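You operate a simulated robot arm through the tools that you are given. There is no shell and no other tool. Be economical: measure what you need, move in short steps, check, and stop when the job is done.

You run a simulated two-armed robot. Do the job below in one go: nothing can be reset, and whatever is moved stays where it is left.

JOB
Switch the compressor off and change its dirty filter for the clean one.
Fine: dirty filter in the orange tray, hood shut, compressor left off, drip pan stays. Set down upright: dirty round filter. Where these are worked on the way, their far stop is far enough and under half their travel is too little: filter hood.

The check looks at the end state, three seconds after you hand in, the way a careful person would. Anything else that was tipped, shoved, dropped, spilled or broken makes it a failure.

ROBOT AND FRAMES
Two 7-joint arms with two-finger parallel grippers on one trunk, on a base that drives. Base frame: it is fixed to the floor where the robot stands at the start and does not move with it; the origin is under the middle of the robot, x ahead of it, y to its left, z up. Units: m, degrees, N and s.
The left shoulder is at the start at [-0.073, 0.119, 0.867], the right one opposite. With the tool pointing down near the work surface each hand reaches from about 0.1 to 0.54 m from the robot's upright axis, wherever it stands, measured 20 degrees to its own side. Places, roughly: compressor switch [0.8, 0, 0.9]; filter hood [0.9, 0.1, 1]; filter housing [0.9, 0.1, 0.9]; orange waste tray [0.7, 0.3, 0.5]. Payload 3.43 kg a hand.
Tool frame (each hand has its own): the origin (TCP) lies between the finger pads and is the grasp point; the fingertips stand 0.03 m ahead of it; z points along the fingers, y is the line along which they close. The gripper opens to 0.094 m. The fingers are 0.028 m wide and 0.01 m thick; the gripper's body (0.05 by 0.096 m) begins 0.055 m behind the TCP.
Orientation is told as [roll, pitch, yaw] about the base's x, y, z axes, in that order, counted from this pose: with the fingers straight down and closing along the base's y, the tool's x points along the base's -x, its y along +y and its z along -z.

CONTROLS
- The arms move only by the tool move_arm. It takes "left_rows", "right_rows" or both (then of equal length, played together; a hand with none holds still); each is a list that holds one entry, the list of rows, each a list of 7 numbers: the gripper command, from -1 (fully open) to 1 (shut), values between in proportion, then the shift along the tool's x, y, z in m, then the turn, a rotation vector about the tool's x, y, z in degrees. In form: [[[fingers, x, y, z, wx, wy, wz], ...]]. A call has 1 to 12 rows; each row is the pose to reach, as a shift and turn from the pose commanded when the call began, along the tool's axes at that moment. A row lasts 0.2 s, in which the tool goes at most 0.05 m and 8.6 degrees; a call with a longer step from one row to the next is refused whole, and so is a gripper value outside its range. A pose out of reach is approached as far as the arm can. The call stops where the force on the tool passes 90 N (or 10 N more than at its start, if that is more) or the arm is blocked; 0.2 s more then pass. Each finger travels about 0.153 m/s and halts on what it meets, pressing with about 36 N; the grip force reading is that of the motor and also rises with nothing between the fingers. The clock runs only during rows and for 0.2 s after the last one: add rows that repeat a pose to give the fingers time. It gives the time, the measured TCP pose, the force on the tool (base axes), the opening and the grip force at its end, in the units of the frame above (readings bear some noise), with the torque about the TCP (base axes, N m) and any sound that the robot's microphone picked up, and new pictures: "show" is both (left out), scene, wrist or none (wrist: the cameras of the hands that moved).
- Cameras (640 x 400 px; columns grow to the right, rows downward): "scene" is now at [0.0342, -0.012, 1.5778]; the picture's right is [-0.16, -0.99, 0.00], its down [-0.72, 0.12, -0.68] and it looks along [0.67, -0.11, -0.73] (base axes); focal length 265 px, centre (320, 200). "left" rides on the left gripper at [0.076, -0.014, -0.102] in its tool frame; the picture's right is [0.18, 0.98, 0.00], its down [-0.75, 0.14, -0.64] and it looks along [-0.63, 0.12, 0.77] (tool axes); focal length 243 px, centre (320, 200). "right" rides on the right gripper at [0.076, 0.014, -0.102] in its tool frame; the picture's right is [-0.18, 0.98, 0.00], its down [-0.75, -0.14, -0.64] and it looks along [-0.63, -0.12, 0.77] (tool axes); focal length 243 px, centre (320, 200).
- lift_body(by): slides the trunk up (or, below 0, down) by that many m; the arms and the scene camera ride with it, the base frame stays. It gives what a move gives, with no picture.
- drive_base(legs): drives the robot by 1 to 6 legs, each [ahead, left, turn to the left] in m, m and degrees, along the robot's own axes; the way and the turn of a leg run together, so that a leg with both is an arc; at most 1.5 m and 180 degrees a leg. The arms and the cameras ride along, it lands a little off, and it stops where it bumps. It gives what a move gives, and a new picture of the scene camera.
- pan_tilt(pan, tilt): turns the head with the scene camera to pan (to the left, within 143 degrees either way) and tilt (down, from -29 to 69), counted from straight ahead of the robot. It gives what a move gives, and a new picture of the scene camera.
- point_at(camera, pixels): for up to 12 pixels [column, row] of the newest picture of that camera ("zoom" is the newest enlarged one), the place [x, y, z] in the base frame of the surface seen there, good to about 0.002 m. No time passes.
- close_up(camera, box): a new picture of the part [left, top, right, bottom] of that camera's present view, enlarged. No time passes.
- finish_job(): hands the job in; it is judged then, once.

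Go step by step. Measure first, check grasps and placings, and put right what went wrong. The budget is 80 turns and 260 pictures, counting those below and the enlarged ones. Unless the task says otherwise, let go and move clear before handing in, and close with one line.

The tools are called after "Emit:" as name(argument=value, ...) on one line, values as JSON. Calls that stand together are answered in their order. move_arm: Moves the arms, as the interface text tells. Its arguments: {"type":"object","properties":{"left_rows":{"type":"array","items":{"type":"array","items":{"type":"array","items":{"type":"number"}}}},"right_rows":{"type":"array","items":{"type":"array","items":{"type":"array","items":{"type":"number"}}}},"show":{"type":"string","enum":["both","scene","wrist","none"]}},"required":[]} The other tools are called the same way: lift_body (by) slides the trunk up or down; drive_base (legs) drives the base; pan_tilt (pan, tilt) turns the head that bears the scene camera; point_at (camera, pixels) gives the place of the surface under pixels of a picture; close_up (camera, box) takes an enlarged picture of a part of a camera's view; finish_job () hands the job in.

At the start:

```text
t: 0.0
left_tool_pos: [0.3312, 0.1492, 1.2321]
left_tool_rot: [0.0, 0.0, 0.1]
left_wrist_force: [-0.2, 0.2, -0.7]
left_ft_torque: [0.0, -0.02, -0.01]
left_grip_width: 0.0939
left_grasp_force: 0.1
right_tool_pos: [0.2802, -0.0969, 1.255]
right_tool_rot: [0.0, 0.0, 0.0]
right_wrist_force: [0.6, -0.3, -0.4]
right_ft_torque: [-0.01, 0.0, 0.01]
right_grip_width: 0.0939
right_grasp_force: 0.0
trunk travel left (down, up): [-0.29, 0.045]
robot x, y, heading: [-0.0012, -0.0016, -0.0]
head pan, tilt: [-9.4, 47.0]
```

scene: 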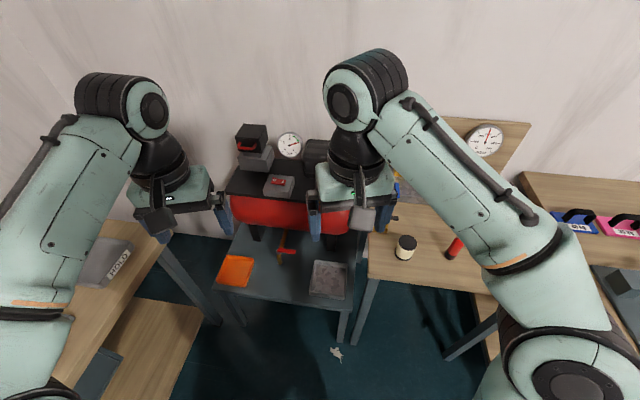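
right: 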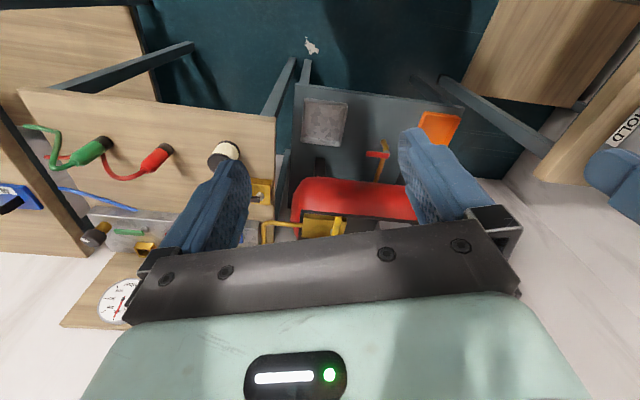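
left: 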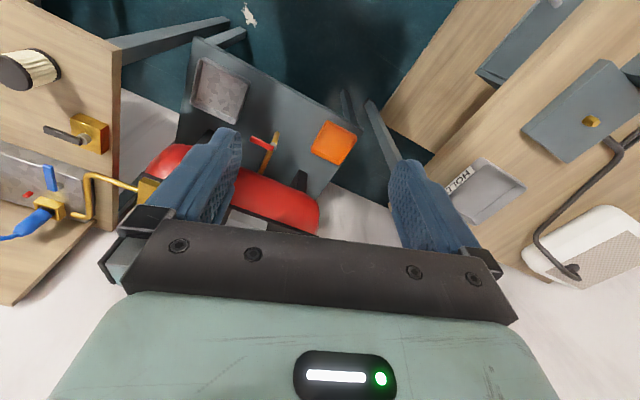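

The scene shows the compressor (red tank, ~(290,200)), the hood with red handle (~(248,145)), the switch (~(278,184)), the orange tray (235,270), and the clean filter probably at (405,247). I'll enlarge these and measure them.

Emit:
close_up(camera="scene", box=[200, 110, 360, 210])

Emit:
close_up(camera="scene", box=[200, 200, 480, 375])

Emit:
point_at(camera="scene", pixels=[[247, 148], [252, 132], [255, 163], [278, 180], [278, 187], [235, 270], [405, 240], [405, 254], [290, 145], [328, 280], [380, 270], [290, 210]])

```text
4.00 times, centred on (280, 160) of scene
```

zoom: 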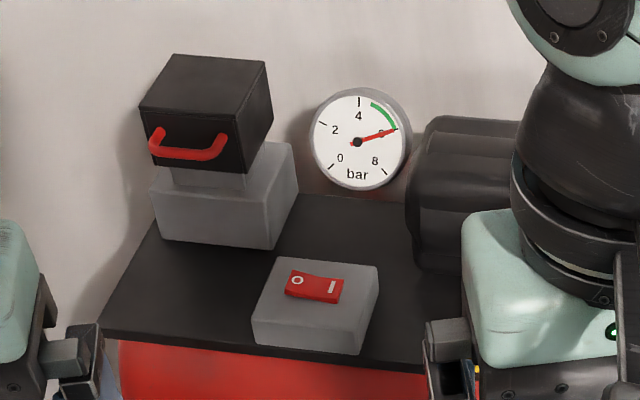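

```text
2.29 times, centred on (340, 288) of scene
```

zoom: 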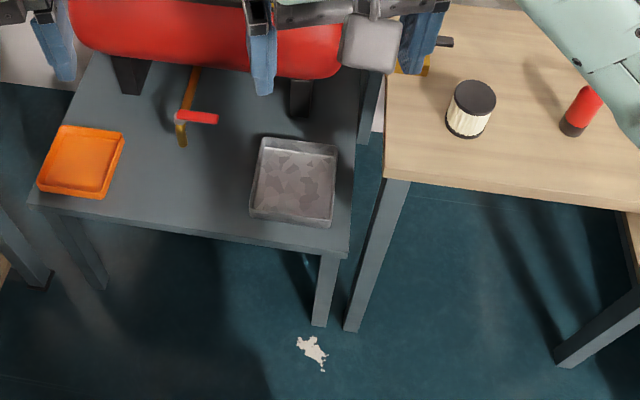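

```text
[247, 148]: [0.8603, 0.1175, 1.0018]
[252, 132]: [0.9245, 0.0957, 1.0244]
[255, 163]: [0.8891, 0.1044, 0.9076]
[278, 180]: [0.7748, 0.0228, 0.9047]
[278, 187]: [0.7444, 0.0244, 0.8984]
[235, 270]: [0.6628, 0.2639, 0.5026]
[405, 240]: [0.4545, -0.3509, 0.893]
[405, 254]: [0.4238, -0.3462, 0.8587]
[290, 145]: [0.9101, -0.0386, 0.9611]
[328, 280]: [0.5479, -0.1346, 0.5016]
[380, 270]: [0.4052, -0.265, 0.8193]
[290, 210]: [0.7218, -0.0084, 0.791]
```

Hood, switch and filters located; now I check the front edges of the tables to know how near I can drive.

Emit:
point_at(camera="zoom", pixels=[[200, 232], [35, 200], [345, 250], [388, 172], [600, 195], [470, 92], [468, 130], [448, 118], [490, 118], [270, 215], [325, 220], [80, 165]])

Emit:
pan_tilt(pan=30, tilt=45)

```text
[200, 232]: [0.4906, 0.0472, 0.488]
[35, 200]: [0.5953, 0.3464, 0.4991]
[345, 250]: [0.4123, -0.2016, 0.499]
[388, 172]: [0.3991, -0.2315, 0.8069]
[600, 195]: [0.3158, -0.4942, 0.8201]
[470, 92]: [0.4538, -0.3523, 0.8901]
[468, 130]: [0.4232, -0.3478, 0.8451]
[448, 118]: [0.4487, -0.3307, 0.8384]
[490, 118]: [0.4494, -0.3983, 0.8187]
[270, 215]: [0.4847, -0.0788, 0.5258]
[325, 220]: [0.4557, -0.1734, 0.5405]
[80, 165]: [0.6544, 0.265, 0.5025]
```

```text
t: 1.1
left_tool_pos: [0.3321, 0.1495, 1.2321]
left_tool_rot: [0.1, 0.1, 0.0]
left_wrist_force: [-0.4, -0.5, 0.2]
left_ft_torque: [0.01, -0.03, -0.01]
left_grip_width: 0.0938
left_grasp_force: 0.2
right_tool_pos: [0.2812, -0.0981, 1.2551]
right_tool_rot: [0.1, 0.0, 0.0]
right_wrist_force: [-0.2, -0.7, 0.4]
right_ft_torque: [-0.04, 0.01, 0.01]
right_grip_width: 0.0943
right_grasp_force: 0.0
trunk travel left (down, up): [-0.29, 0.045]
robot x, y, heading: [-0.0007, 0.0006, 0.1]
head pan, tilt: [30.0, 45.0]
```

scene: 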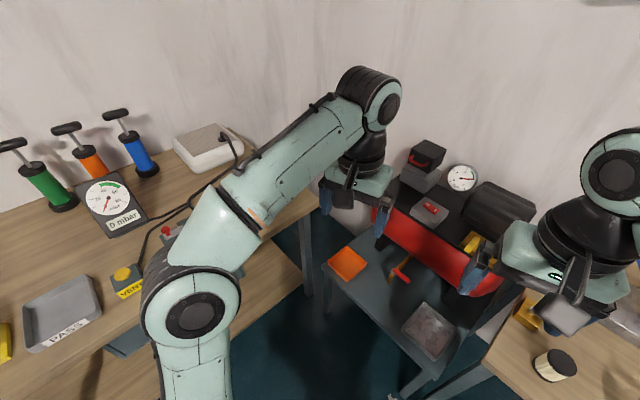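

The compressor bench is turned about -18.5°. I look down at my own base to see how close it may come.

Emit:
pan_tilt(pan=0, tilt=69)

```text
t: 2.0
left_tool_pos: [0.331, 0.1501, 1.2322]
left_tool_rot: [0.1, 0.1, 0.1]
left_wrist_force: [0.2, -0.3, -0.1]
left_ft_torque: [0.02, 0.0, -0.04]
left_grip_width: 0.094
left_grasp_force: 0.0
right_tool_pos: [0.2811, -0.0984, 1.2541]
right_tool_rot: [0.0, 0.0, 0.0]
right_wrist_force: [-0.7, -0.6, 0.4]
right_ft_torque: [-0.02, 0.05, -0.01]
right_grip_width: 0.0938
right_grasp_force: 0.1
trunk travel left (down, up): [-0.29, 0.045]
robot x, y, heading: [-0.0047, -0.0023, -0.1]
head pan, tilt: [0.0, 68.8]
```

scene: 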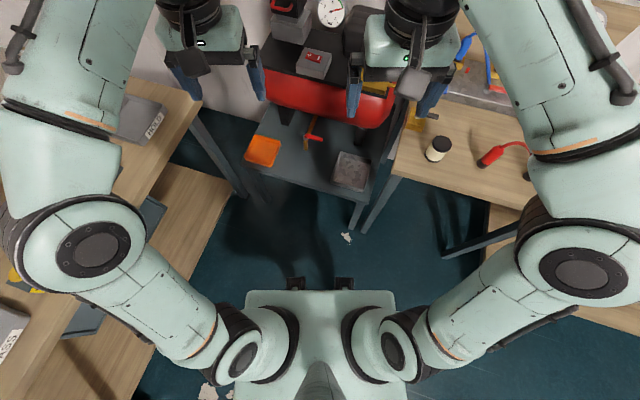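

The chest fills the bottom; black bits at (295,283),(345,283) may be the base. Measure.

Emit:
point_at(camera="scene", pixels=[[295, 284], [345, 284], [320, 295], [255, 296], [390, 296], [320, 280], [240, 210], [346, 224], [385, 190], [185, 60], [320, 140], [314, 122]])

Emit:
close_up(camera="scene", box=[210, 0, 460, 156])

```text
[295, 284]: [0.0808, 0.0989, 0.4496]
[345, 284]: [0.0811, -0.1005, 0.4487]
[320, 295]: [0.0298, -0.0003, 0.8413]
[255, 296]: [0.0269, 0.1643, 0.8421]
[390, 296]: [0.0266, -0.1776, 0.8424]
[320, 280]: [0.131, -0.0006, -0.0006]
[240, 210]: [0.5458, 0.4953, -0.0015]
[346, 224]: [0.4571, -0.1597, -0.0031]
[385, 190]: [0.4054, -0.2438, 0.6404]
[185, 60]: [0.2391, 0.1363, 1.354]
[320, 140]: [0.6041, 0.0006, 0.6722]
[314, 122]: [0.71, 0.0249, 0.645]
```

```text
2.56 times, centred on (335, 78) of scene
```

zoom: 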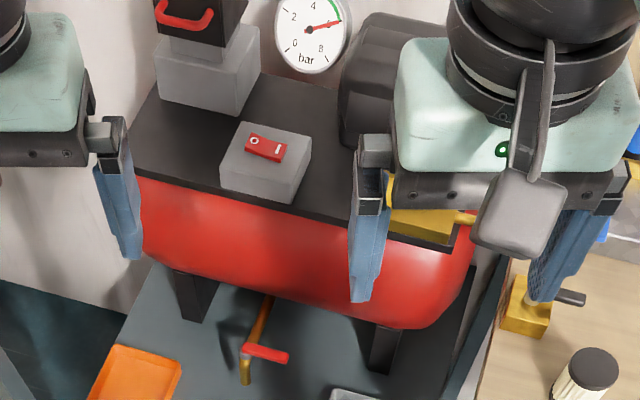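

Emit:
point_at(camera="scene", pixels=[[198, 102], [232, 180], [150, 190], [140, 280], [160, 330], [225, 190], [405, 160]])

Emit:
point_at(camera="zoom", pixels=[[254, 140], [278, 150], [265, 130], [265, 160], [160, 20], [210, 22], [185, 26]])

```text
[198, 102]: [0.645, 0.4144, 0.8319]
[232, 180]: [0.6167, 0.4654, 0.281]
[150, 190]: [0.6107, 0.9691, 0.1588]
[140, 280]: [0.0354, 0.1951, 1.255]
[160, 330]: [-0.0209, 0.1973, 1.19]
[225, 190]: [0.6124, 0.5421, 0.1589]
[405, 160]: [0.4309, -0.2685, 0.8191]
```

```text
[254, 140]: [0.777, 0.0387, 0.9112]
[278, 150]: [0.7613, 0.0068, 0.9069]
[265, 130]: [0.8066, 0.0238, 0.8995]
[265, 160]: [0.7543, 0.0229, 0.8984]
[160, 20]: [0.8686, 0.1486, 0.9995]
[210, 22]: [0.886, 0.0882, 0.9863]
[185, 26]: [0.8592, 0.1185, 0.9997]
```

Emit:
point_at(camera="scene", pixels=[[182, 125], [165, 155], [150, 185], [135, 212], [122, 140], [200, 210], [170, 260]])

```text
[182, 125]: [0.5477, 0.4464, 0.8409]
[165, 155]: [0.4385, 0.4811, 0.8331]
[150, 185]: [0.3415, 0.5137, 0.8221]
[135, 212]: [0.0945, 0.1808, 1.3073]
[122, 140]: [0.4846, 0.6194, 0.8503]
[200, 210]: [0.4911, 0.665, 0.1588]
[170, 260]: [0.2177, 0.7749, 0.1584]
```

The table edges are clear: I turn square to the compressor, shift left 0.30 and ahead 0.29, stopping short of the low bench edge (u=0.454).

Emit:
drive_base(legs=[[0, 0, -18.5], [0, 0.3, 0], [0.29, 0, 0]])

```text
t: 7.7
left_tool_pos: [0.6903, 0.2278, 1.2328]
left_tool_rot: [0.1, -0.1, -18.5]
left_wrist_force: [0.6, -1.1, -0.1]
left_ft_torque: [0.12, 0.04, 0.0]
left_grip_width: 0.0941
left_grasp_force: 0.0
right_tool_pos: [0.5622, 0.0099, 1.2547]
right_tool_rot: [0.1, 0.2, -18.8]
right_wrist_force: [0.4, -0.5, -0.1]
right_ft_torque: [0.09, -0.01, -0.02]
right_grip_width: 0.094
right_grasp_force: 0.2
trunk travel left (down, up): [-0.29, 0.045]
robot x, y, heading: [0.3254, 0.1956, -19.0]
head pan, tilt: [0.0, 68.8]
stopped in leg 3: the robot was blocked; the commanded pose is now the measured one
```

scene: 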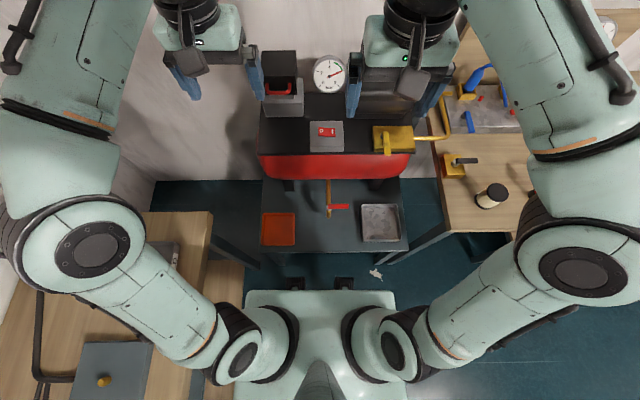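

Driving stopped at u≈0.246 (blocked by the bench), still square to the compressor. I take the right hand, shut, above the O side of the rocker (0.777,0.040).

Emit:
move_arm(right_rows=[[[1, -0.045, 0.02, 0, 0, 0, 0], [1, -0.09, 0.04, 0, 0, 0, 0], [1, -0.13, 0.06, 0, 0, 0, 0], [1, -0.165, 0.08, 0, 0, 0, 0], [1, -0.194, 0.097, 0.03, 0, 0, 0], [1, -0.194, 0.097, 0.075, 0, 0, 0], [1, -0.194, 0.097, 0.12, 0, 0, 0], [1, -0.194, 0.097, 0.165, 0, 0, 0], [1, -0.194, 0.097, 0.21, 0, 0, 0], [1, -0.194, 0.097, 0.255, 0, 0, 0], [1, -0.194, 0.097, 0.275, 0, 0, 0]]])

```text
t: 10.1
left_tool_pos: [0.688, 0.2314, 1.233]
left_tool_rot: [0.0, -0.2, -18.5]
left_wrist_force: [-0.5, -0.1, -0.3]
left_ft_torque: [-0.02, -0.01, -0.01]
left_grip_width: 0.0941
left_grasp_force: 0.1
right_tool_pos: [0.7737, 0.0458, 0.9793]
right_tool_rot: [0.1, -0.1, -18.6]
right_wrist_force: [0.4, -0.8, -0.1]
right_ft_torque: [0.05, -0.05, -0.01]
right_grip_width: 0.0001
right_grasp_force: 33.2
right hand out of reach, approached as far as the arm can: row 2, 3, 4, 5, 6, 7
trunk travel left (down, up): [-0.29, 0.045]
robot x, y, heading: [0.3268, 0.1992, -19.0]
head pan, tilt: [0.0, 68.8]
```

scene: 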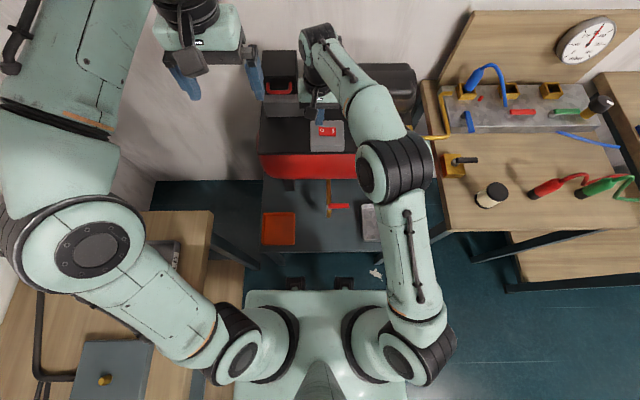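
right: 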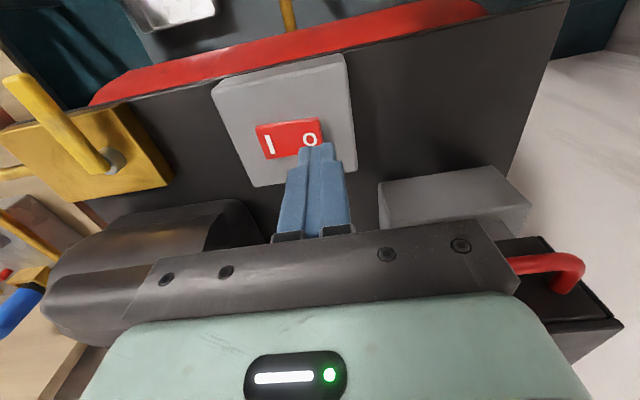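

The hand is above the rocker; I get the exact O spot at (310,138) in the right camera.

Emit:
point_at(camera="right", pixels=[[310, 138], [270, 145], [262, 125], [318, 122], [288, 140], [258, 158]])

Emit:
close_up(camera="right", box=[200, 80, 400, 205])

```text
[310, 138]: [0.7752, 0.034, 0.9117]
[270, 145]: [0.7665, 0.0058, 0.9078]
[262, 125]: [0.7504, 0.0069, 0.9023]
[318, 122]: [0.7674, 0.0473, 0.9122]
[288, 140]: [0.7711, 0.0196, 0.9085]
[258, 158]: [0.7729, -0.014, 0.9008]
```

```text
3.20 times, centred on (300, 142) of right
```

zoom: 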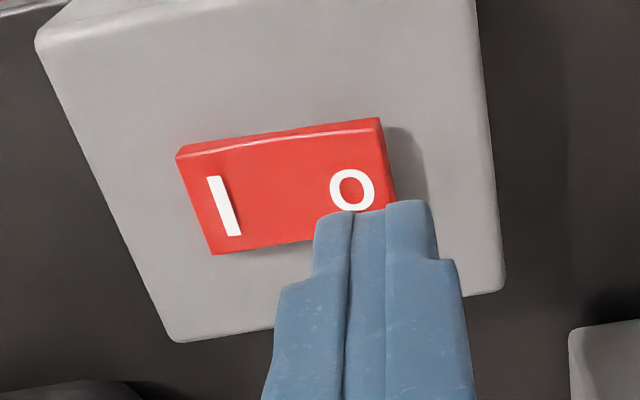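

O centre is [0.775,0.034,0.912]; I shift 7 mm right and press down in small steps.

Emit:
move_arm(right_rows=[[[1, -0.004, -0.007, 0.0, 0, 0, 0], [1, -0.004, -0.007, 0.02, 0, 0, 0], [1, -0.004, -0.007, 0.032, 0, 0, 0], [1, -0.004, -0.007, 0.038, 0, 0, 0], [1, -0.004, -0.007, 0.042, 0, 0, 0], [1, -0.004, -0.007, 0.046, 0, 0, 0], [1, -0.004, -0.007, 0.05, 0, 0, 0], [1, -0.004, -0.007, 0.04, 0, 0, 0], [1, -0.004, -0.007, 0.0, 0, 0, 0]]], show="wrist")

Emit:
close_up(camera="right", box=[200, 80, 400, 205])

Emit:
point_at(camera="right", pixels=[[310, 138], [270, 145]])

```text
t: 12.1
left_tool_pos: [0.688, 0.2315, 1.2347]
left_tool_rot: [0.0, 0.0, -18.6]
left_wrist_force: [-0.6, -0.3, 0.1]
left_ft_torque: [0.0, 0.0, 0.02]
left_grip_width: 0.0939
left_grasp_force: 0.1
right_tool_pos: [0.774, 0.035, 0.9772]
right_tool_rot: [-0.1, 0.2, -18.7]
right_wrist_force: [0.0, 0.3, -0.6]
right_ft_torque: [-0.03, -0.04, -0.01]
right_grip_width: 0.0001
right_grasp_force: 32.7
trunk travel left (down, up): [-0.29, 0.045]
robot x, y, heading: [0.3274, 0.1963, -19.4]
head pan, tilt: [0.0, 68.8]
```

right: 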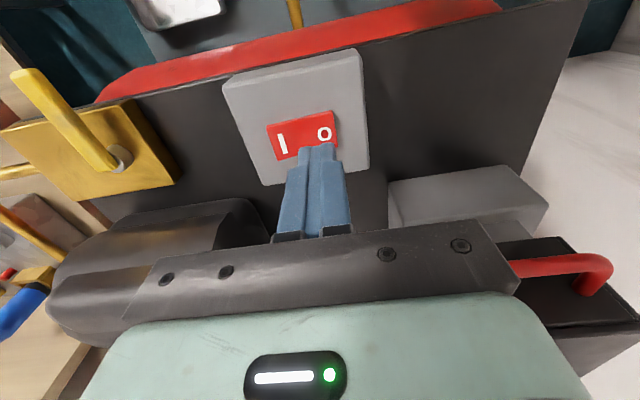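

```text
3.20 times, centred on (300, 142) of right
```

zoom: 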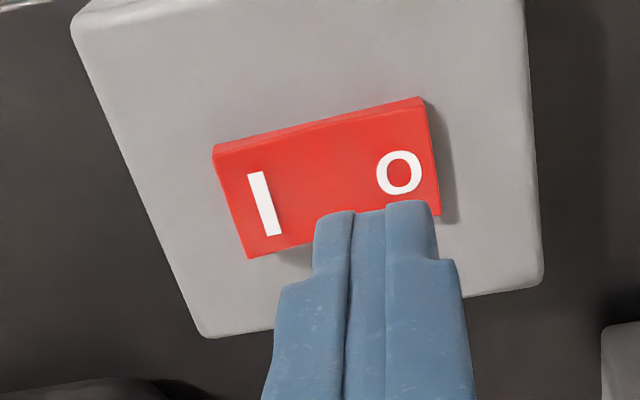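

```text
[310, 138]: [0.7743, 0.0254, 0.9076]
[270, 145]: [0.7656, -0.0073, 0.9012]
```

The rocker looks changed (left edge now thicker); verify the heights of both ends.

Emit:
point_at(camera="zoom", pixels=[[265, 200], [398, 172], [235, 165], [420, 115], [330, 180], [430, 200], [260, 245]])

Emit:
close_up(camera="scene", box=[250, 30, 410, 130])

```text
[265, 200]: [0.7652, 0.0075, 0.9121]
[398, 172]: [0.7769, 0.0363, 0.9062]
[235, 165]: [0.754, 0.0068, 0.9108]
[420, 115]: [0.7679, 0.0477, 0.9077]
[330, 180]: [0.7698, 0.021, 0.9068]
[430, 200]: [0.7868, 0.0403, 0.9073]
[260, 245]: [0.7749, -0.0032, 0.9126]
```

```text
4.00 times, centred on (330, 80) of scene
```

zoom: 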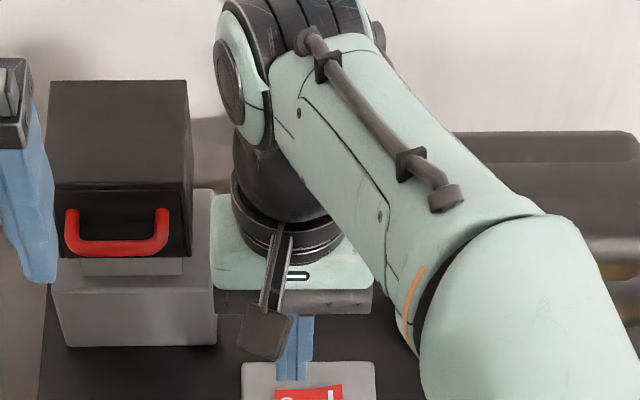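

Switch now reads O down (0.906) and I up (0.912): off. I back the right hand away, then measure the hood.

Emit:
move_arm(right_rows=[[[1, 0.0, 0, -0.05, 0, 0, 0], [1, 0.02, -0.02, -0.1, 0, 0, 0], [1, 0.05, -0.04, -0.14, 0, 0, 0], [1, 0.09, -0.06, -0.17, 0, 0, 0], [1, 0.13, -0.08, -0.2, 0, 0, 0], [1, 0.17, -0.11, -0.22, 0, 0, 0], [0, 0.2, -0.14, -0.24, 0, 0, 0], [-1, 0.22, -0.18, -0.25, 0, 0, 0], [-1, 0.22, -0.22, -0.25, 0, 0, 0]]], show="none")

Emit:
pan_tilt(pan=8, tilt=45)

Emit:
close_up(camera="scene", box=[230, 100, 390, 200])

```text
refused: row 2 steps farther than a row can; nothing moved
```

```text
t: 13.0
left_tool_pos: [0.6893, 0.2304, 1.2346]
left_tool_rot: [0.0, -0.1, -18.6]
left_wrist_force: [0.6, -0.1, 0.3]
left_ft_torque: [0.02, -0.03, 0.01]
left_grip_width: 0.0937
left_grasp_force: 0.1
right_tool_pos: [0.7755, 0.0348, 0.9784]
right_tool_rot: [0.1, 0.0, -18.7]
right_wrist_force: [0.4, 0.4, 0.2]
right_ft_torque: [-0.01, 0.0, 0.03]
right_grip_width: 0.0
right_grasp_force: 32.9
trunk travel left (down, up): [-0.29, 0.045]
robot x, y, heading: [0.3265, 0.1935, -19.1]
head pan, tilt: [8.0, 45.0]
```

scene: 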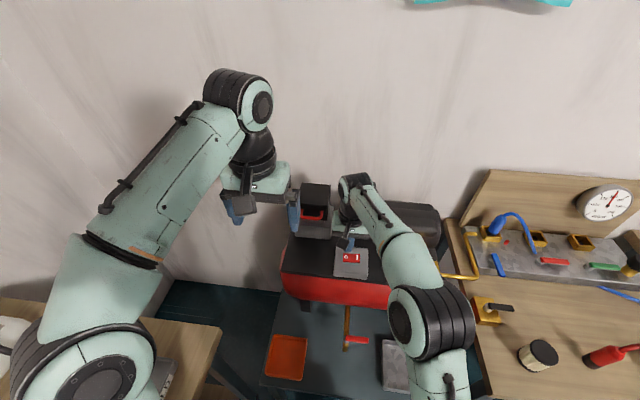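

```text
4.00 times, centred on (310, 150) of scene
```

zoom: 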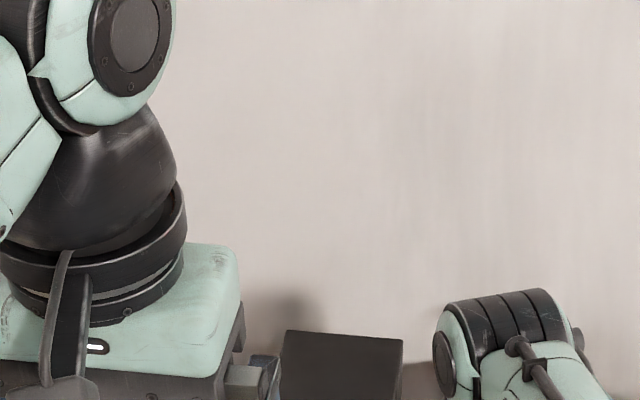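

The move was refused (step too long); retry with smaller steps, and shift the left hand back out of the sight line.

Emit:
move_arm(right_rows=[[[1, 0.0, 0, -0.045, 0, 0, 0], [1, 0.015, -0.01, -0.085, 0, 0, 0], [1, 0.035, -0.03, -0.12, 0, 0, 0], [1, 0.065, -0.045, -0.15, 0, 0, 0], [1, 0.1, -0.06, -0.17, 0, 0, 0], [1, 0.13, -0.085, -0.19, 0, 0, 0], [0, 0.16, -0.11, -0.21, 0, 0, 0], [-1, 0.185, -0.14, -0.23, 0, 0, 0], [-1, 0.2, -0.18, -0.24, 0, 0, 0], [-1, 0.2, -0.22, -0.24, 0, 0, 0]]], left_rows=[[[-1, 0.0, 0, 0, 0, 0, 0], [-1, 0.03, 0.0, 0, 0, 0, 0], [-1, 0.06, 0.0, 0, 0, 0, 0], [-1, 0.09, 0.0, 0, 0, 0, 0], [-1, 0.12, 0.0, 0, 0, 0, 0], [-1, 0.15, 0.0, 0, 0, 0, 0], [-1, 0.18, 0.0, 0, 0, 0, 0], [-1, 0.2, 0.0, 0, 0, 0, 0], [-1, 0.2, 0.0, 0, 0, 0, 0], [-1, 0.2, 0.0, 0, 0, 0, 0]]], show="scene")

Emit:
close_up(camera="scene", box=[240, 160, 400, 260])

```text
t: 15.2
left_tool_pos: [0.4988, 0.2947, 1.2328]
left_tool_rot: [0.0, -0.1, -18.6]
left_wrist_force: [-0.1, 0.0, 0.3]
left_ft_torque: [0.03, 0.01, 0.02]
left_grip_width: 0.0942
left_grasp_force: 0.1
right_tool_pos: [0.5173, -0.1111, 1.2212]
right_tool_rot: [0.1, 0.0, -18.6]
right_wrist_force: [0.5, 0.4, 0.4]
right_ft_torque: [0.02, 0.0, -0.02]
right_grip_width: 0.094
right_grasp_force: 0.1
trunk travel left (down, up): [-0.29, 0.045]
robot x, y, heading: [0.3275, 0.1969, -19.0]
head pan, tilt: [8.0, 45.0]
```

scene: 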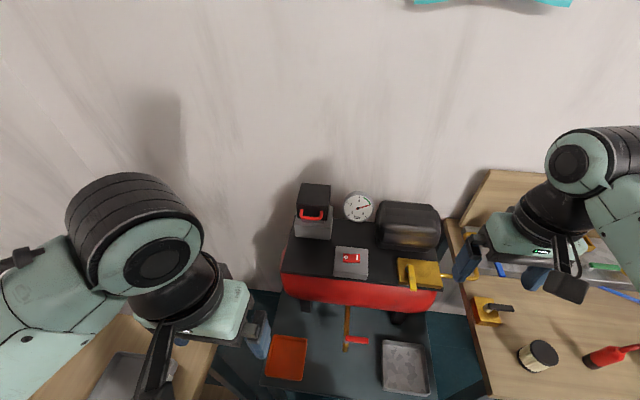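

```text
4.00 times, centred on (320, 210) of scene
```

zoom: 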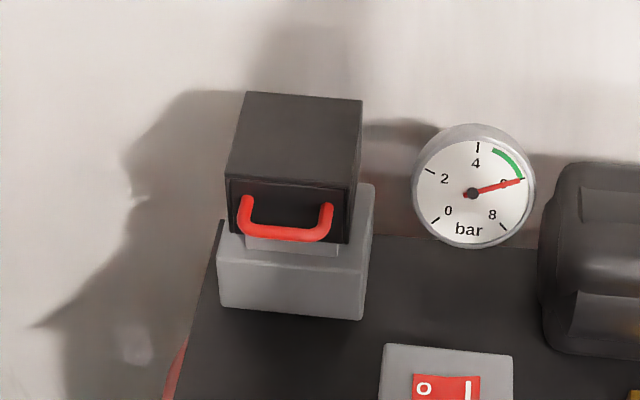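

Emit:
point_at(camera="zoom", pixels=[[250, 95], [358, 102], [232, 172], [348, 188], [236, 236], [345, 240], [285, 236], [245, 205], [327, 210], [290, 215], [290, 265], [220, 300]])

```text
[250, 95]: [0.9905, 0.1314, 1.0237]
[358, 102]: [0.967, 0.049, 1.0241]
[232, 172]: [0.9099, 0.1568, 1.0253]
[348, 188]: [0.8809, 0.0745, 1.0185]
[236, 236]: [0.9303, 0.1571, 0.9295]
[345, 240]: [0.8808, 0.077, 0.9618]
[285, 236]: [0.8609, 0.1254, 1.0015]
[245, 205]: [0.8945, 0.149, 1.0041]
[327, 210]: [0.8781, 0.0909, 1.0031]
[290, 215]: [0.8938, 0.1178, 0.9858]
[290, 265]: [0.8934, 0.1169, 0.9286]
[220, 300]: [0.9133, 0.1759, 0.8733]
```

The hood is a black box (z 0.957–1.024) with a horizontal red bar at [0.861,0.125,1.002]; it probably swings up and back. I yaw the left gripper by 90° so it can close vertically on the bar.

Emit:
move_arm(left_rows=[[[-1, -0.016, 0, 0, 0, 0, 8.2], [-1, -0.032, 0, 0, 0, 0, 16.4], [-1, -0.048, 0, 0, 0, 0, 24.6], [-1, -0.064, 0, 0, 0, 0, 32.8], [-1, -0.08, 0, 0, 0, 0, 41], [-1, -0.096, 0, 0, 0, 0, 49.2], [-1, -0.112, 0, 0, 0, 0, 57.4], [-1, -0.128, 0, 0, 0, 0, 65.6], [-1, -0.144, 0, 0, 0, 0, 73.8], [-1, -0.16, 0, 0, 0, 0, 82], [-1, -0.176, 0, 0, 0, 0, 90]]], show="scene")

```text
t: 17.6
left_tool_pos: [0.6659, 0.2394, 1.2332]
left_tool_rot: [0.2, 0.1, -108.9]
left_wrist_force: [-0.4, 0.3, 0.0]
left_ft_torque: [-0.02, 0.0, -0.01]
left_grip_width: 0.0939
left_grasp_force: 0.2
right_tool_pos: [0.5187, -0.1107, 1.2205]
right_tool_rot: [0.0, 0.0, -18.7]
right_wrist_force: [-0.5, 0.7, 0.9]
right_ft_torque: [0.02, -0.01, 0.02]
right_grip_width: 0.0939
right_grasp_force: 0.0
trunk travel left (down, up): [-0.29, 0.045]
robot x, y, heading: [0.3236, 0.1951, -19.0]
head pan, tilt: [8.0, 45.0]
```

scene: 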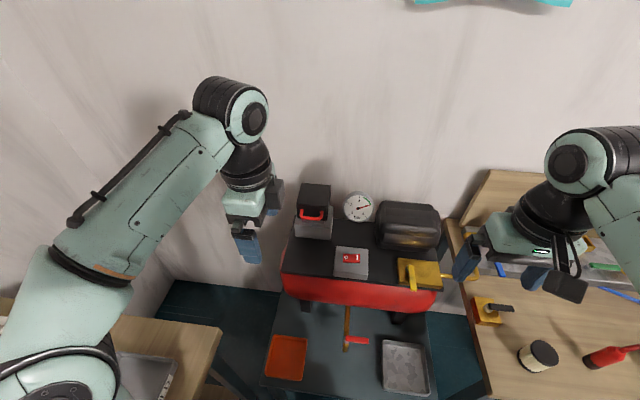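

Yaw worked. Now I tilt the tool to point forward (80°) while moving to a point in front of the red bar.

Emit:
move_arm(left_rows=[[[-1, 0, 0.0, 0.02, -7, 0, 0], [-1, -0.005, 0.01, 0.04, -14, 0, 0], [-1, -0.01, 0.02, 0.06, -21, 0, 0], [-1, -0.015, 0.03, 0.08, -28, 0, 0], [-1, -0.02, 0.04, 0.1, -35, 0, 0], [-1, -0.025, 0.05, 0.12, -42, 0, 0], [-1, -0.03, 0.06, 0.14, -49, 0, 0], [-1, -0.035, 0.07, 0.16, -56, 0, 0], [-1, -0.04, 0.08, 0.18, -63, 0, 0], [-1, -0.043, 0.09, 0.2, -70, 0, 0], [-1, -0.043, 0.1, 0.211, -76, 0, 0], [-1, -0.043, 0.105, 0.211, -80, 0, 0]]])

Emit:
close_up(camera="scene", box=[240, 160, 400, 260])

```text
t: 20.2
left_tool_pos: [0.7527, 0.1661, 1.0224]
left_tool_rot: [80.2, -0.1, -108.7]
left_wrist_force: [0.1, 0.9, -0.8]
left_ft_torque: [-0.01, 0.01, -0.02]
left_grip_width: 0.0941
left_grasp_force: 0.1
right_tool_pos: [0.517, -0.1095, 1.2218]
right_tool_rot: [0.0, 0.0, -18.6]
right_wrist_force: [-0.5, 0.1, -0.2]
right_ft_torque: [0.0, -0.02, 0.01]
right_grip_width: 0.0938
right_grasp_force: 0.1
trunk travel left (down, up): [-0.29, 0.045]
robot x, y, heading: [0.3278, 0.1955, -18.9]
head pan, tilt: [8.0, 45.0]
```

scene: 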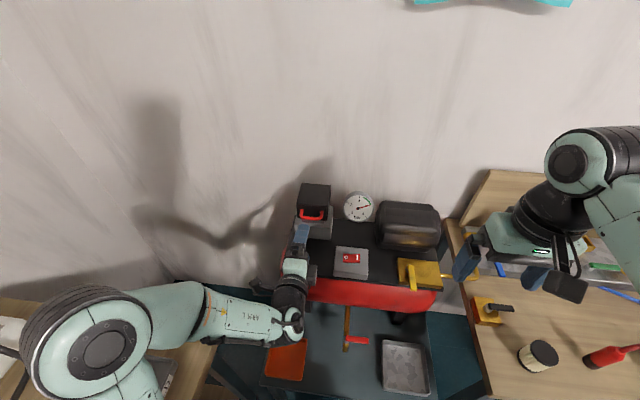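
left: 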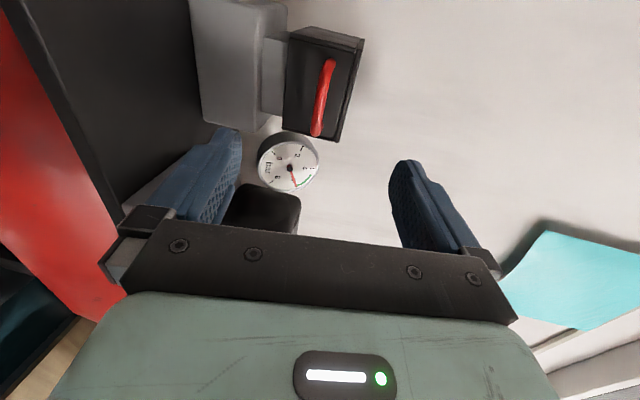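

```text
4.00 times, centred on (320, 210) of scene
```

zoom: 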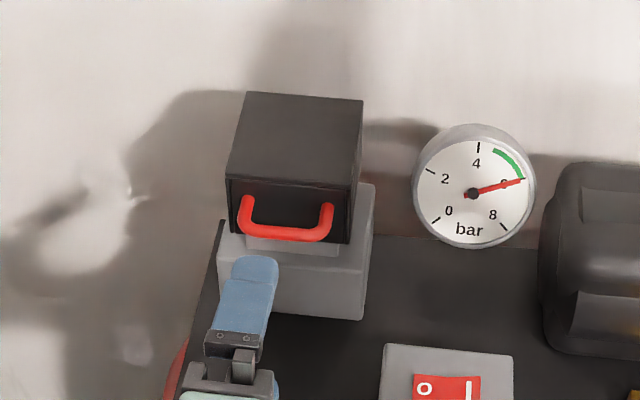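

The gripper is square in front of the bar (v .397 vs .393). I advance 0.107 m along the tool with half-open fingers, then close.

Emit:
move_arm(left_rows=[[[-0.2, -0.004, 0, 0.03, 0, 0, 0], [-0.2, -0.004, 0, 0.06, 0, 0, 0], [-0.2, -0.004, 0, 0.085, 0, 0, 0], [-0.2, -0.004, 0, 0.1, 0, 0, 0], [-0.2, -0.004, 0, 0.107, 0, 0, 0], [1, -0.004, 0, 0.107, 0, 0, 0], [1, -0.004, 0, 0.107, 0, 0, 0], [1, -0.004, 0, 0.107, 0, 0, 0]]], show="wrist")

Emit:
close_up(camera="scene", box=[240, 160, 400, 260])

```text
t: 22.0
left_tool_pos: [0.8505, 0.1269, 1.006]
left_tool_rot: [80.1, 0.0, -108.6]
left_wrist_force: [0.9, -0.9, -2.2]
left_ft_torque: [-0.32, 0.07, 0.02]
left_grip_width: 0.0091
left_grasp_force: 42.9
right_tool_pos: [0.5172, -0.1103, 1.2208]
right_tool_rot: [0.0, 0.0, -18.7]
right_wrist_force: [-0.9, -0.5, 0.2]
right_ft_torque: [0.01, 0.04, 0.0]
right_grip_width: 0.0941
right_grasp_force: 0.1
trunk travel left (down, up): [-0.29, 0.045]
robot x, y, heading: [0.3284, 0.1964, -18.8]
head pan, tilt: [8.0, 45.0]
```

left: 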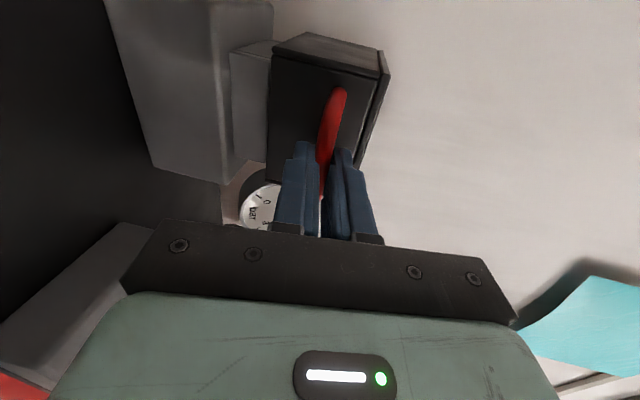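

```text
4.00 times, centred on (320, 210) of scene
```

zoom: 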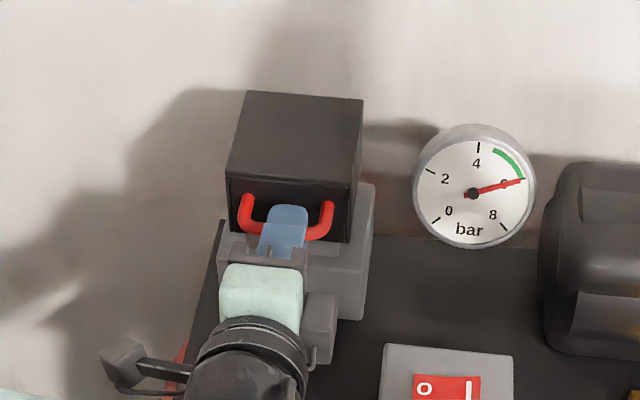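

Bar gripped (9 mm). I try a small lift of 20 mm, turning the tool along, to sense which way the hood swings.

Emit:
move_arm(left_rows=[[[1, 0, 0.007, 0, 3, 0, 0], [1, 0, 0.014, 0, 6, 0, 0], [1, 0, 0.0204, 0.0005, 9, 0, 0]]], show="none")

Emit:
close_up(camera="scene", box=[240, 160, 400, 260])

Emit:
point_at(camera="zoom", pixels=[[250, 95], [358, 102], [232, 165], [348, 180], [300, 130], [245, 200], [327, 205]])

```text
t: 22.8
left_tool_pos: [0.8575, 0.1265, 1.0231]
left_tool_rot: [71.0, 0.1, -108.6]
left_wrist_force: [13.2, -9.7, -7.4]
left_ft_torque: [-0.31, 0.13, 0.51]
left_grip_width: 0.0093
left_grasp_force: 43.1
right_tool_pos: [0.5201, -0.112, 1.22]
right_tool_rot: [0.1, 0.1, -18.7]
right_wrist_force: [-0.4, -0.3, 0.2]
right_ft_torque: [0.03, 0.0, 0.0]
right_grip_width: 0.0939
right_grasp_force: 0.1
trunk travel left (down, up): [-0.29, 0.045]
robot x, y, heading: [0.3267, 0.1952, -18.8]
head pan, tilt: [8.0, 45.0]
```

```text
4.00 times, centred on (320, 210) of scene
```

zoom: 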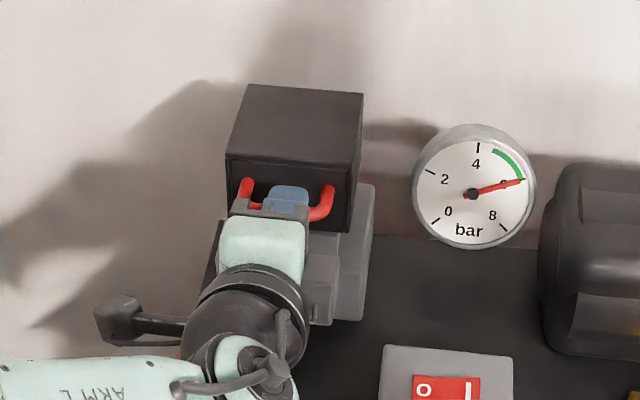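

```text
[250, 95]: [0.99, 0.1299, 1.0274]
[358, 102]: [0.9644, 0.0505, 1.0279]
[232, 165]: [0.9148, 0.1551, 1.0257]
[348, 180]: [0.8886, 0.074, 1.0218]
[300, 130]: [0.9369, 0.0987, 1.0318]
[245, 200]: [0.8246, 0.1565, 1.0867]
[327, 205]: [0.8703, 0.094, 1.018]
```

The hood follows the lift; force +u says the bar wants to go further back. I sample the top plane for its tilt.

Emit:
point_at(camera="zoom", pixels=[[255, 88], [350, 96], [300, 92], [300, 110], [298, 130], [295, 150], [292, 158], [240, 150], [345, 160], [243, 182], [330, 188]])

```text
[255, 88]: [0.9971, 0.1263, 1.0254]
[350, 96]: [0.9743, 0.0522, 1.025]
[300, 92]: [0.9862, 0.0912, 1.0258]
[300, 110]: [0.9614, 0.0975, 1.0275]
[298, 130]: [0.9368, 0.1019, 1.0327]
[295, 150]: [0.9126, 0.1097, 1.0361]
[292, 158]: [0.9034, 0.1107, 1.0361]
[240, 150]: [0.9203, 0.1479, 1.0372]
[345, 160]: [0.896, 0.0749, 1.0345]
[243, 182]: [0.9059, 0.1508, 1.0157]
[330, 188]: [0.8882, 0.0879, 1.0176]
```

Hinge found near u=0.905, z=0.958 (rear bottom edge). I follow the arc up to about 65°.

Emit:
move_arm(left_rows=[[[1, 0, 0.0214, 0.0087, 2, 0, 0], [1, 0, 0.0397, 0.0155, 5, 0, 0], [1, 0, 0.0568, 0.0247, 8, 0, 0], [1, 0, 0.0725, 0.0362, 11, 0, 0], [1, 0, 0.0866, 0.0497, 14, 0, 0], [1, 0, 0.0986, 0.0649, 17, 0, 0], [1, 0, 0.1083, 0.0818, 20, 0, 0]]], show="scene")

Emit:
close_up(camera="scene", box=[240, 140, 400, 240])

```text
t: 24.4
left_tool_pos: [0.9607, 0.0896, 1.1019]
left_tool_rot: [51.2, -0.1, -108.6]
left_wrist_force: [0.7, 2.5, 10.3]
left_ft_torque: [0.62, -0.46, 0.3]
left_grip_width: 0.0092
left_grasp_force: 43.3
right_tool_pos: [0.5179, -0.111, 1.2202]
right_tool_rot: [-0.1, 0.0, -18.6]
right_wrist_force: [-0.5, 0.2, 0.2]
right_ft_torque: [-0.03, 0.02, 0.02]
right_grip_width: 0.094
right_grasp_force: 0.0
trunk travel left (down, up): [-0.29, 0.045]
robot x, y, heading: [0.3252, 0.193, -18.6]
head pan, tilt: [8.0, 45.0]
```

scene: 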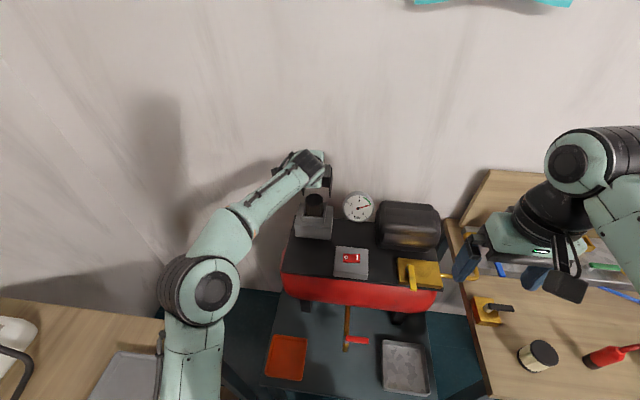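

```text
4.00 times, centred on (320, 190) of scene
```

zoom: 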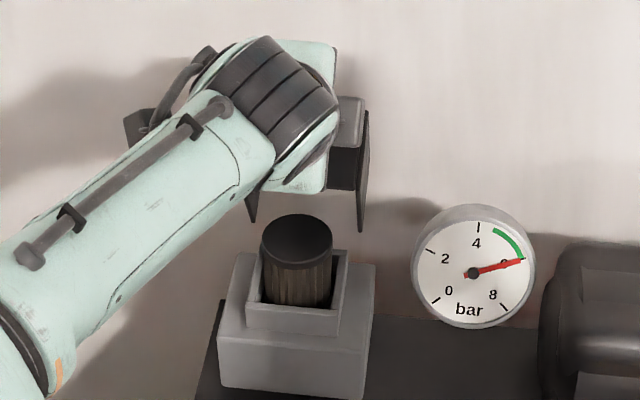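

The hood is ~65° open with the dirty filter visible below. I go on toward ~97° or its stop.

Emit:
move_arm(left_rows=[[[1, 0, 0.0131, 0.0143, 3, 0, 0], [1, 0, 0.024, 0.0302, 6, 0, 0], [1, 0, 0.0325, 0.0475, 9, 0, 0], [1, 0, 0.0386, 0.0658, 12, 0, 0]]], show="none")

Emit:
close_up(camera="scene", box=[240, 140, 400, 240])

```text
t: 25.4
left_tool_pos: [0.9827, 0.0849, 1.0979]
left_tool_rot: [44.1, -0.8, -108.9]
left_wrist_force: [-4.7, -11.7, 68.7]
left_ft_torque: [0.32, -0.42, -1.35]
left_grip_width: 0.0094
left_grasp_force: 43.9
left hand out of reach, approached as far as the arm can: row 2, 3, 4
right_tool_pos: [0.5109, -0.1113, 1.2221]
right_tool_rot: [0.2, -0.2, -18.8]
right_wrist_force: [0.1, 0.0, -0.4]
right_ft_torque: [0.03, 0.02, -0.05]
right_grip_width: 0.0939
right_grasp_force: 0.2
trunk travel left (down, up): [-0.29, 0.045]
robot x, y, heading: [0.3242, 0.1965, -18.6]
head pan, tilt: [8.0, 45.0]
```

```text
4.00 times, centred on (320, 190) of scene
```

zoom: 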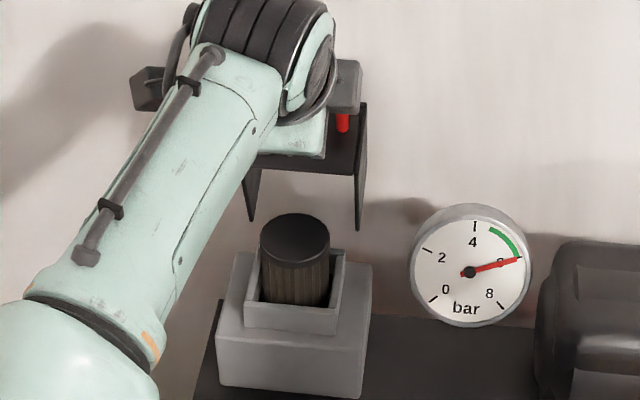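

The arm is at its limit: the hood is at ~75° and I'm pressing down with 68 N. I turn the tool back toward horizontal to gain reach and relieve the force.

Emit:
move_arm(left_rows=[[[1, 0, 0.004, -0.002, -8, 0, 0], [1, 0, 0.006, -0.004, -16, 0, 0], [1, 0, 0.008, -0.006, -24, 0, 0]]], show="none")

Emit:
close_up(camera="scene", box=[240, 140, 400, 240])

```text
t: 26.2
left_tool_pos: [0.9872, 0.0838, 1.0975]
left_tool_rot: [64.4, -0.1, -109.0]
left_wrist_force: [-3.1, -12.2, 40.7]
left_ft_torque: [1.27, -0.65, 0.18]
left_grip_width: 0.0099
left_grasp_force: 43.5
right_tool_pos: [0.513, -0.1123, 1.2203]
right_tool_rot: [0.2, -0.2, -18.8]
right_wrist_force: [-0.9, 0.3, 0.1]
right_ft_torque: [0.0, 0.01, 0.01]
right_grip_width: 0.094
right_grasp_force: 0.1
trunk travel left (down, up): [-0.29, 0.045]
robot x, y, heading: [0.3283, 0.1972, -18.7]
head pan, tilt: [8.0, 45.0]
```

```text
4.00 times, centred on (320, 190) of scene
```

zoom: 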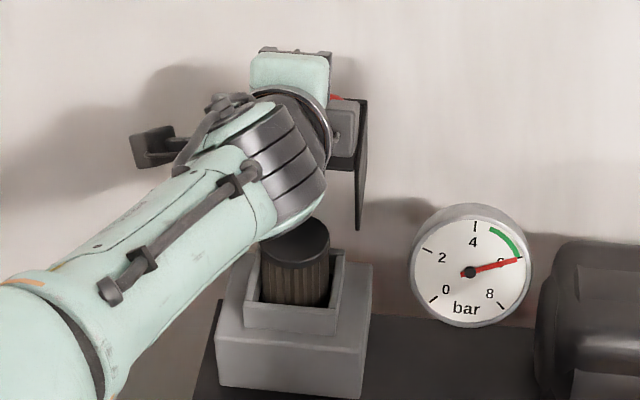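

Orientation follows now; I raise 6 mm to unload and continue along the arc.

Emit:
move_arm(left_rows=[[[1, 0, 0.0059, -0.0027, 0, 0, 0], [1, 0, 0.0101, 0.0085, 0, 0, 0], [1, 0, 0.0132, 0.0259, 0, 0, 0], [1, 0, 0.014, 0.0442, 0, 0, 0]]], show="none")

Emit:
close_up(camera="scene", box=[240, 140, 400, 240])

```text
t: 27.2
left_tool_pos: [1.0321, 0.0696, 1.0854]
left_tool_rot: [64.3, -0.1, -109.0]
left_wrist_force: [9.8, -15.3, 31.8]
left_ft_torque: [0.86, -0.59, -0.59]
left_grip_width: 0.0097
left_grasp_force: 43.2
right_tool_pos: [0.5158, -0.1134, 1.2206]
right_tool_rot: [0.1, 0.0, -18.8]
right_wrist_force: [0.0, 0.2, -0.2]
right_ft_torque: [-0.03, 0.03, 0.0]
right_grip_width: 0.0939
right_grasp_force: 0.0
trunk travel left (down, up): [-0.29, 0.045]
robot x, y, heading: [0.3276, 0.2, -19.1]
head pan, tilt: [8.0, 45.0]
```

```text
4.00 times, centred on (320, 190) of scene
```

zoom: 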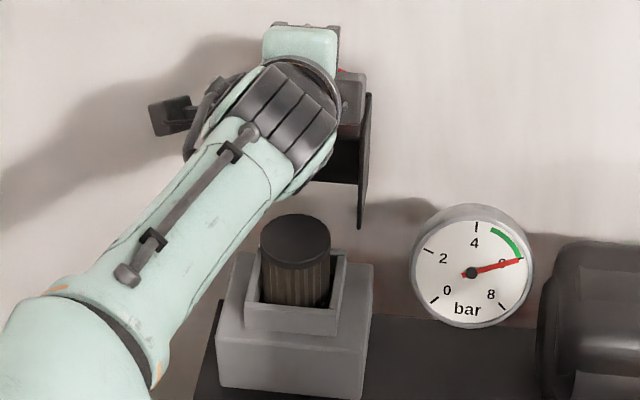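

The hood is at ~97°, beyond vertical. I open the fingers slightly, draw straight back, and see whether it stays.

Emit:
move_arm(left_rows=[[[0.45, 0, 0, 0, 0, 0, 0], [0.45, 0, 0, 0, 0, 0, 0], [0.45, 0, 0.003, -0.025, 0, 0, 0], [0.45, 0, 0.006, -0.06, 0, 0, 0], [0.45, 0, 0.02, -0.1, 0, 0, 0], [0.45, 0, 0.03, -0.145, 0, 0, 0]]], show="scene")

Emit:
close_up(camera="scene", box=[240, 140, 400, 240])

```text
t: 28.6
left_tool_pos: [0.9224, 0.1112, 1.1691]
left_tool_rot: [63.1, 0.0, -108.5]
left_wrist_force: [-0.1, 0.8, -0.1]
left_ft_torque: [0.0, -0.01, 0.0]
left_grip_width: 0.0257
left_grasp_force: 0.1
right_tool_pos: [0.5161, -0.1085, 1.2217]
right_tool_rot: [0.0, 0.0, -18.6]
right_wrist_force: [0.1, 0.2, -0.8]
right_ft_torque: [-0.01, -0.05, -0.02]
right_grip_width: 0.0938
right_grasp_force: 0.0
trunk travel left (down, up): [-0.29, 0.045]
robot x, y, heading: [0.3261, 0.198, -19.1]
head pan, tilt: [8.0, 45.0]
```

scene: 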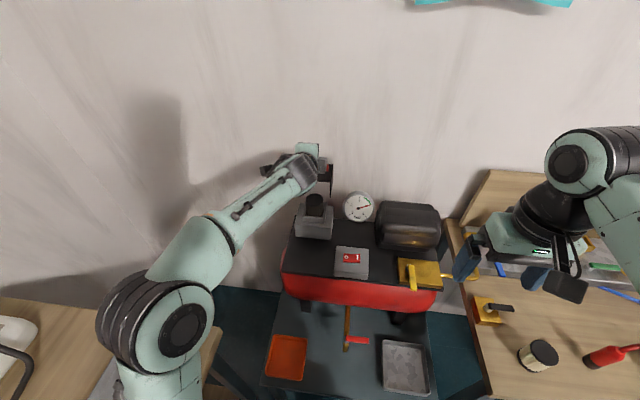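

```text
4.00 times, centred on (320, 190) of scene
```

zoom: 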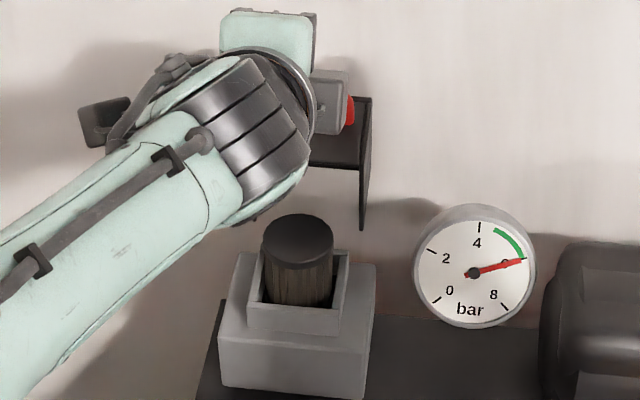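

The hood stays open. I measure the dirty filter and socket.

Emit:
point_at(camera="zoom", pixels=[[298, 238], [264, 240], [330, 240], [298, 262], [298, 218], [298, 298], [252, 318], [335, 322], [292, 318], [258, 260], [346, 260], [340, 300]])

Emit:
move_arm(left_rows=[[[0.4, 0, 0, -0.045, 0, 0, 0], [0.4, 0, 0, -0.09, 5, 0, 0], [0, 0, 0, -0.135, 10, 0, 0], [-1, 0, 0, -0.18, 15, 0, 0], [-1, 0, 0.0, -0.2, 20, 0, 0]]], show="scene")

Emit:
close_up(camera="scene", box=[240, 140, 400, 240])

```text
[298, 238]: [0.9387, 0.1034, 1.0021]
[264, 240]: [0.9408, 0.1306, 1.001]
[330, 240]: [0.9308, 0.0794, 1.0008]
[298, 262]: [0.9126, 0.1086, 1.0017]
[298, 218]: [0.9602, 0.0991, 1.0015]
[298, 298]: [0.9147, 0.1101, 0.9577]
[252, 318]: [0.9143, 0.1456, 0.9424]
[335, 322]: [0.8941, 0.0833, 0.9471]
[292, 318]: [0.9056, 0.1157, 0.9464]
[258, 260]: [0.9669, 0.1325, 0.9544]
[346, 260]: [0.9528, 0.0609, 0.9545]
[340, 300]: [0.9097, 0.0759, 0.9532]
```

```text
t: 29.8
left_tool_pos: [0.7555, 0.166, 1.2599]
left_tool_rot: [43.1, 0.0, -108.6]
left_wrist_force: [0.8, -0.5, 0.3]
left_ft_torque: [-0.01, 0.0, 0.01]
left_grip_width: 0.0941
left_grasp_force: 0.0
right_tool_pos: [0.5178, -0.1116, 1.2218]
right_tool_rot: [0.1, -0.1, -18.7]
right_wrist_force: [0.2, -0.2, 0.3]
right_ft_torque: [0.01, 0.0, 0.04]
right_grip_width: 0.0939
right_grasp_force: 0.0
trunk travel left (down, up): [-0.29, 0.045]
robot x, y, heading: [0.3257, 0.197, -19.1]
head pan, tilt: [8.0, 45.0]
```

scene: 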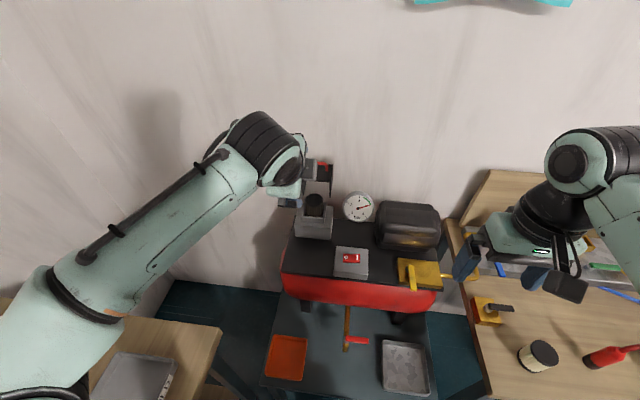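

```text
4.00 times, centred on (320, 190) of scene
```

zoom: 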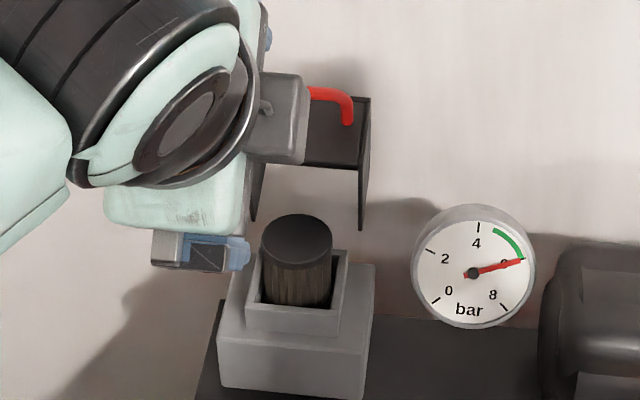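

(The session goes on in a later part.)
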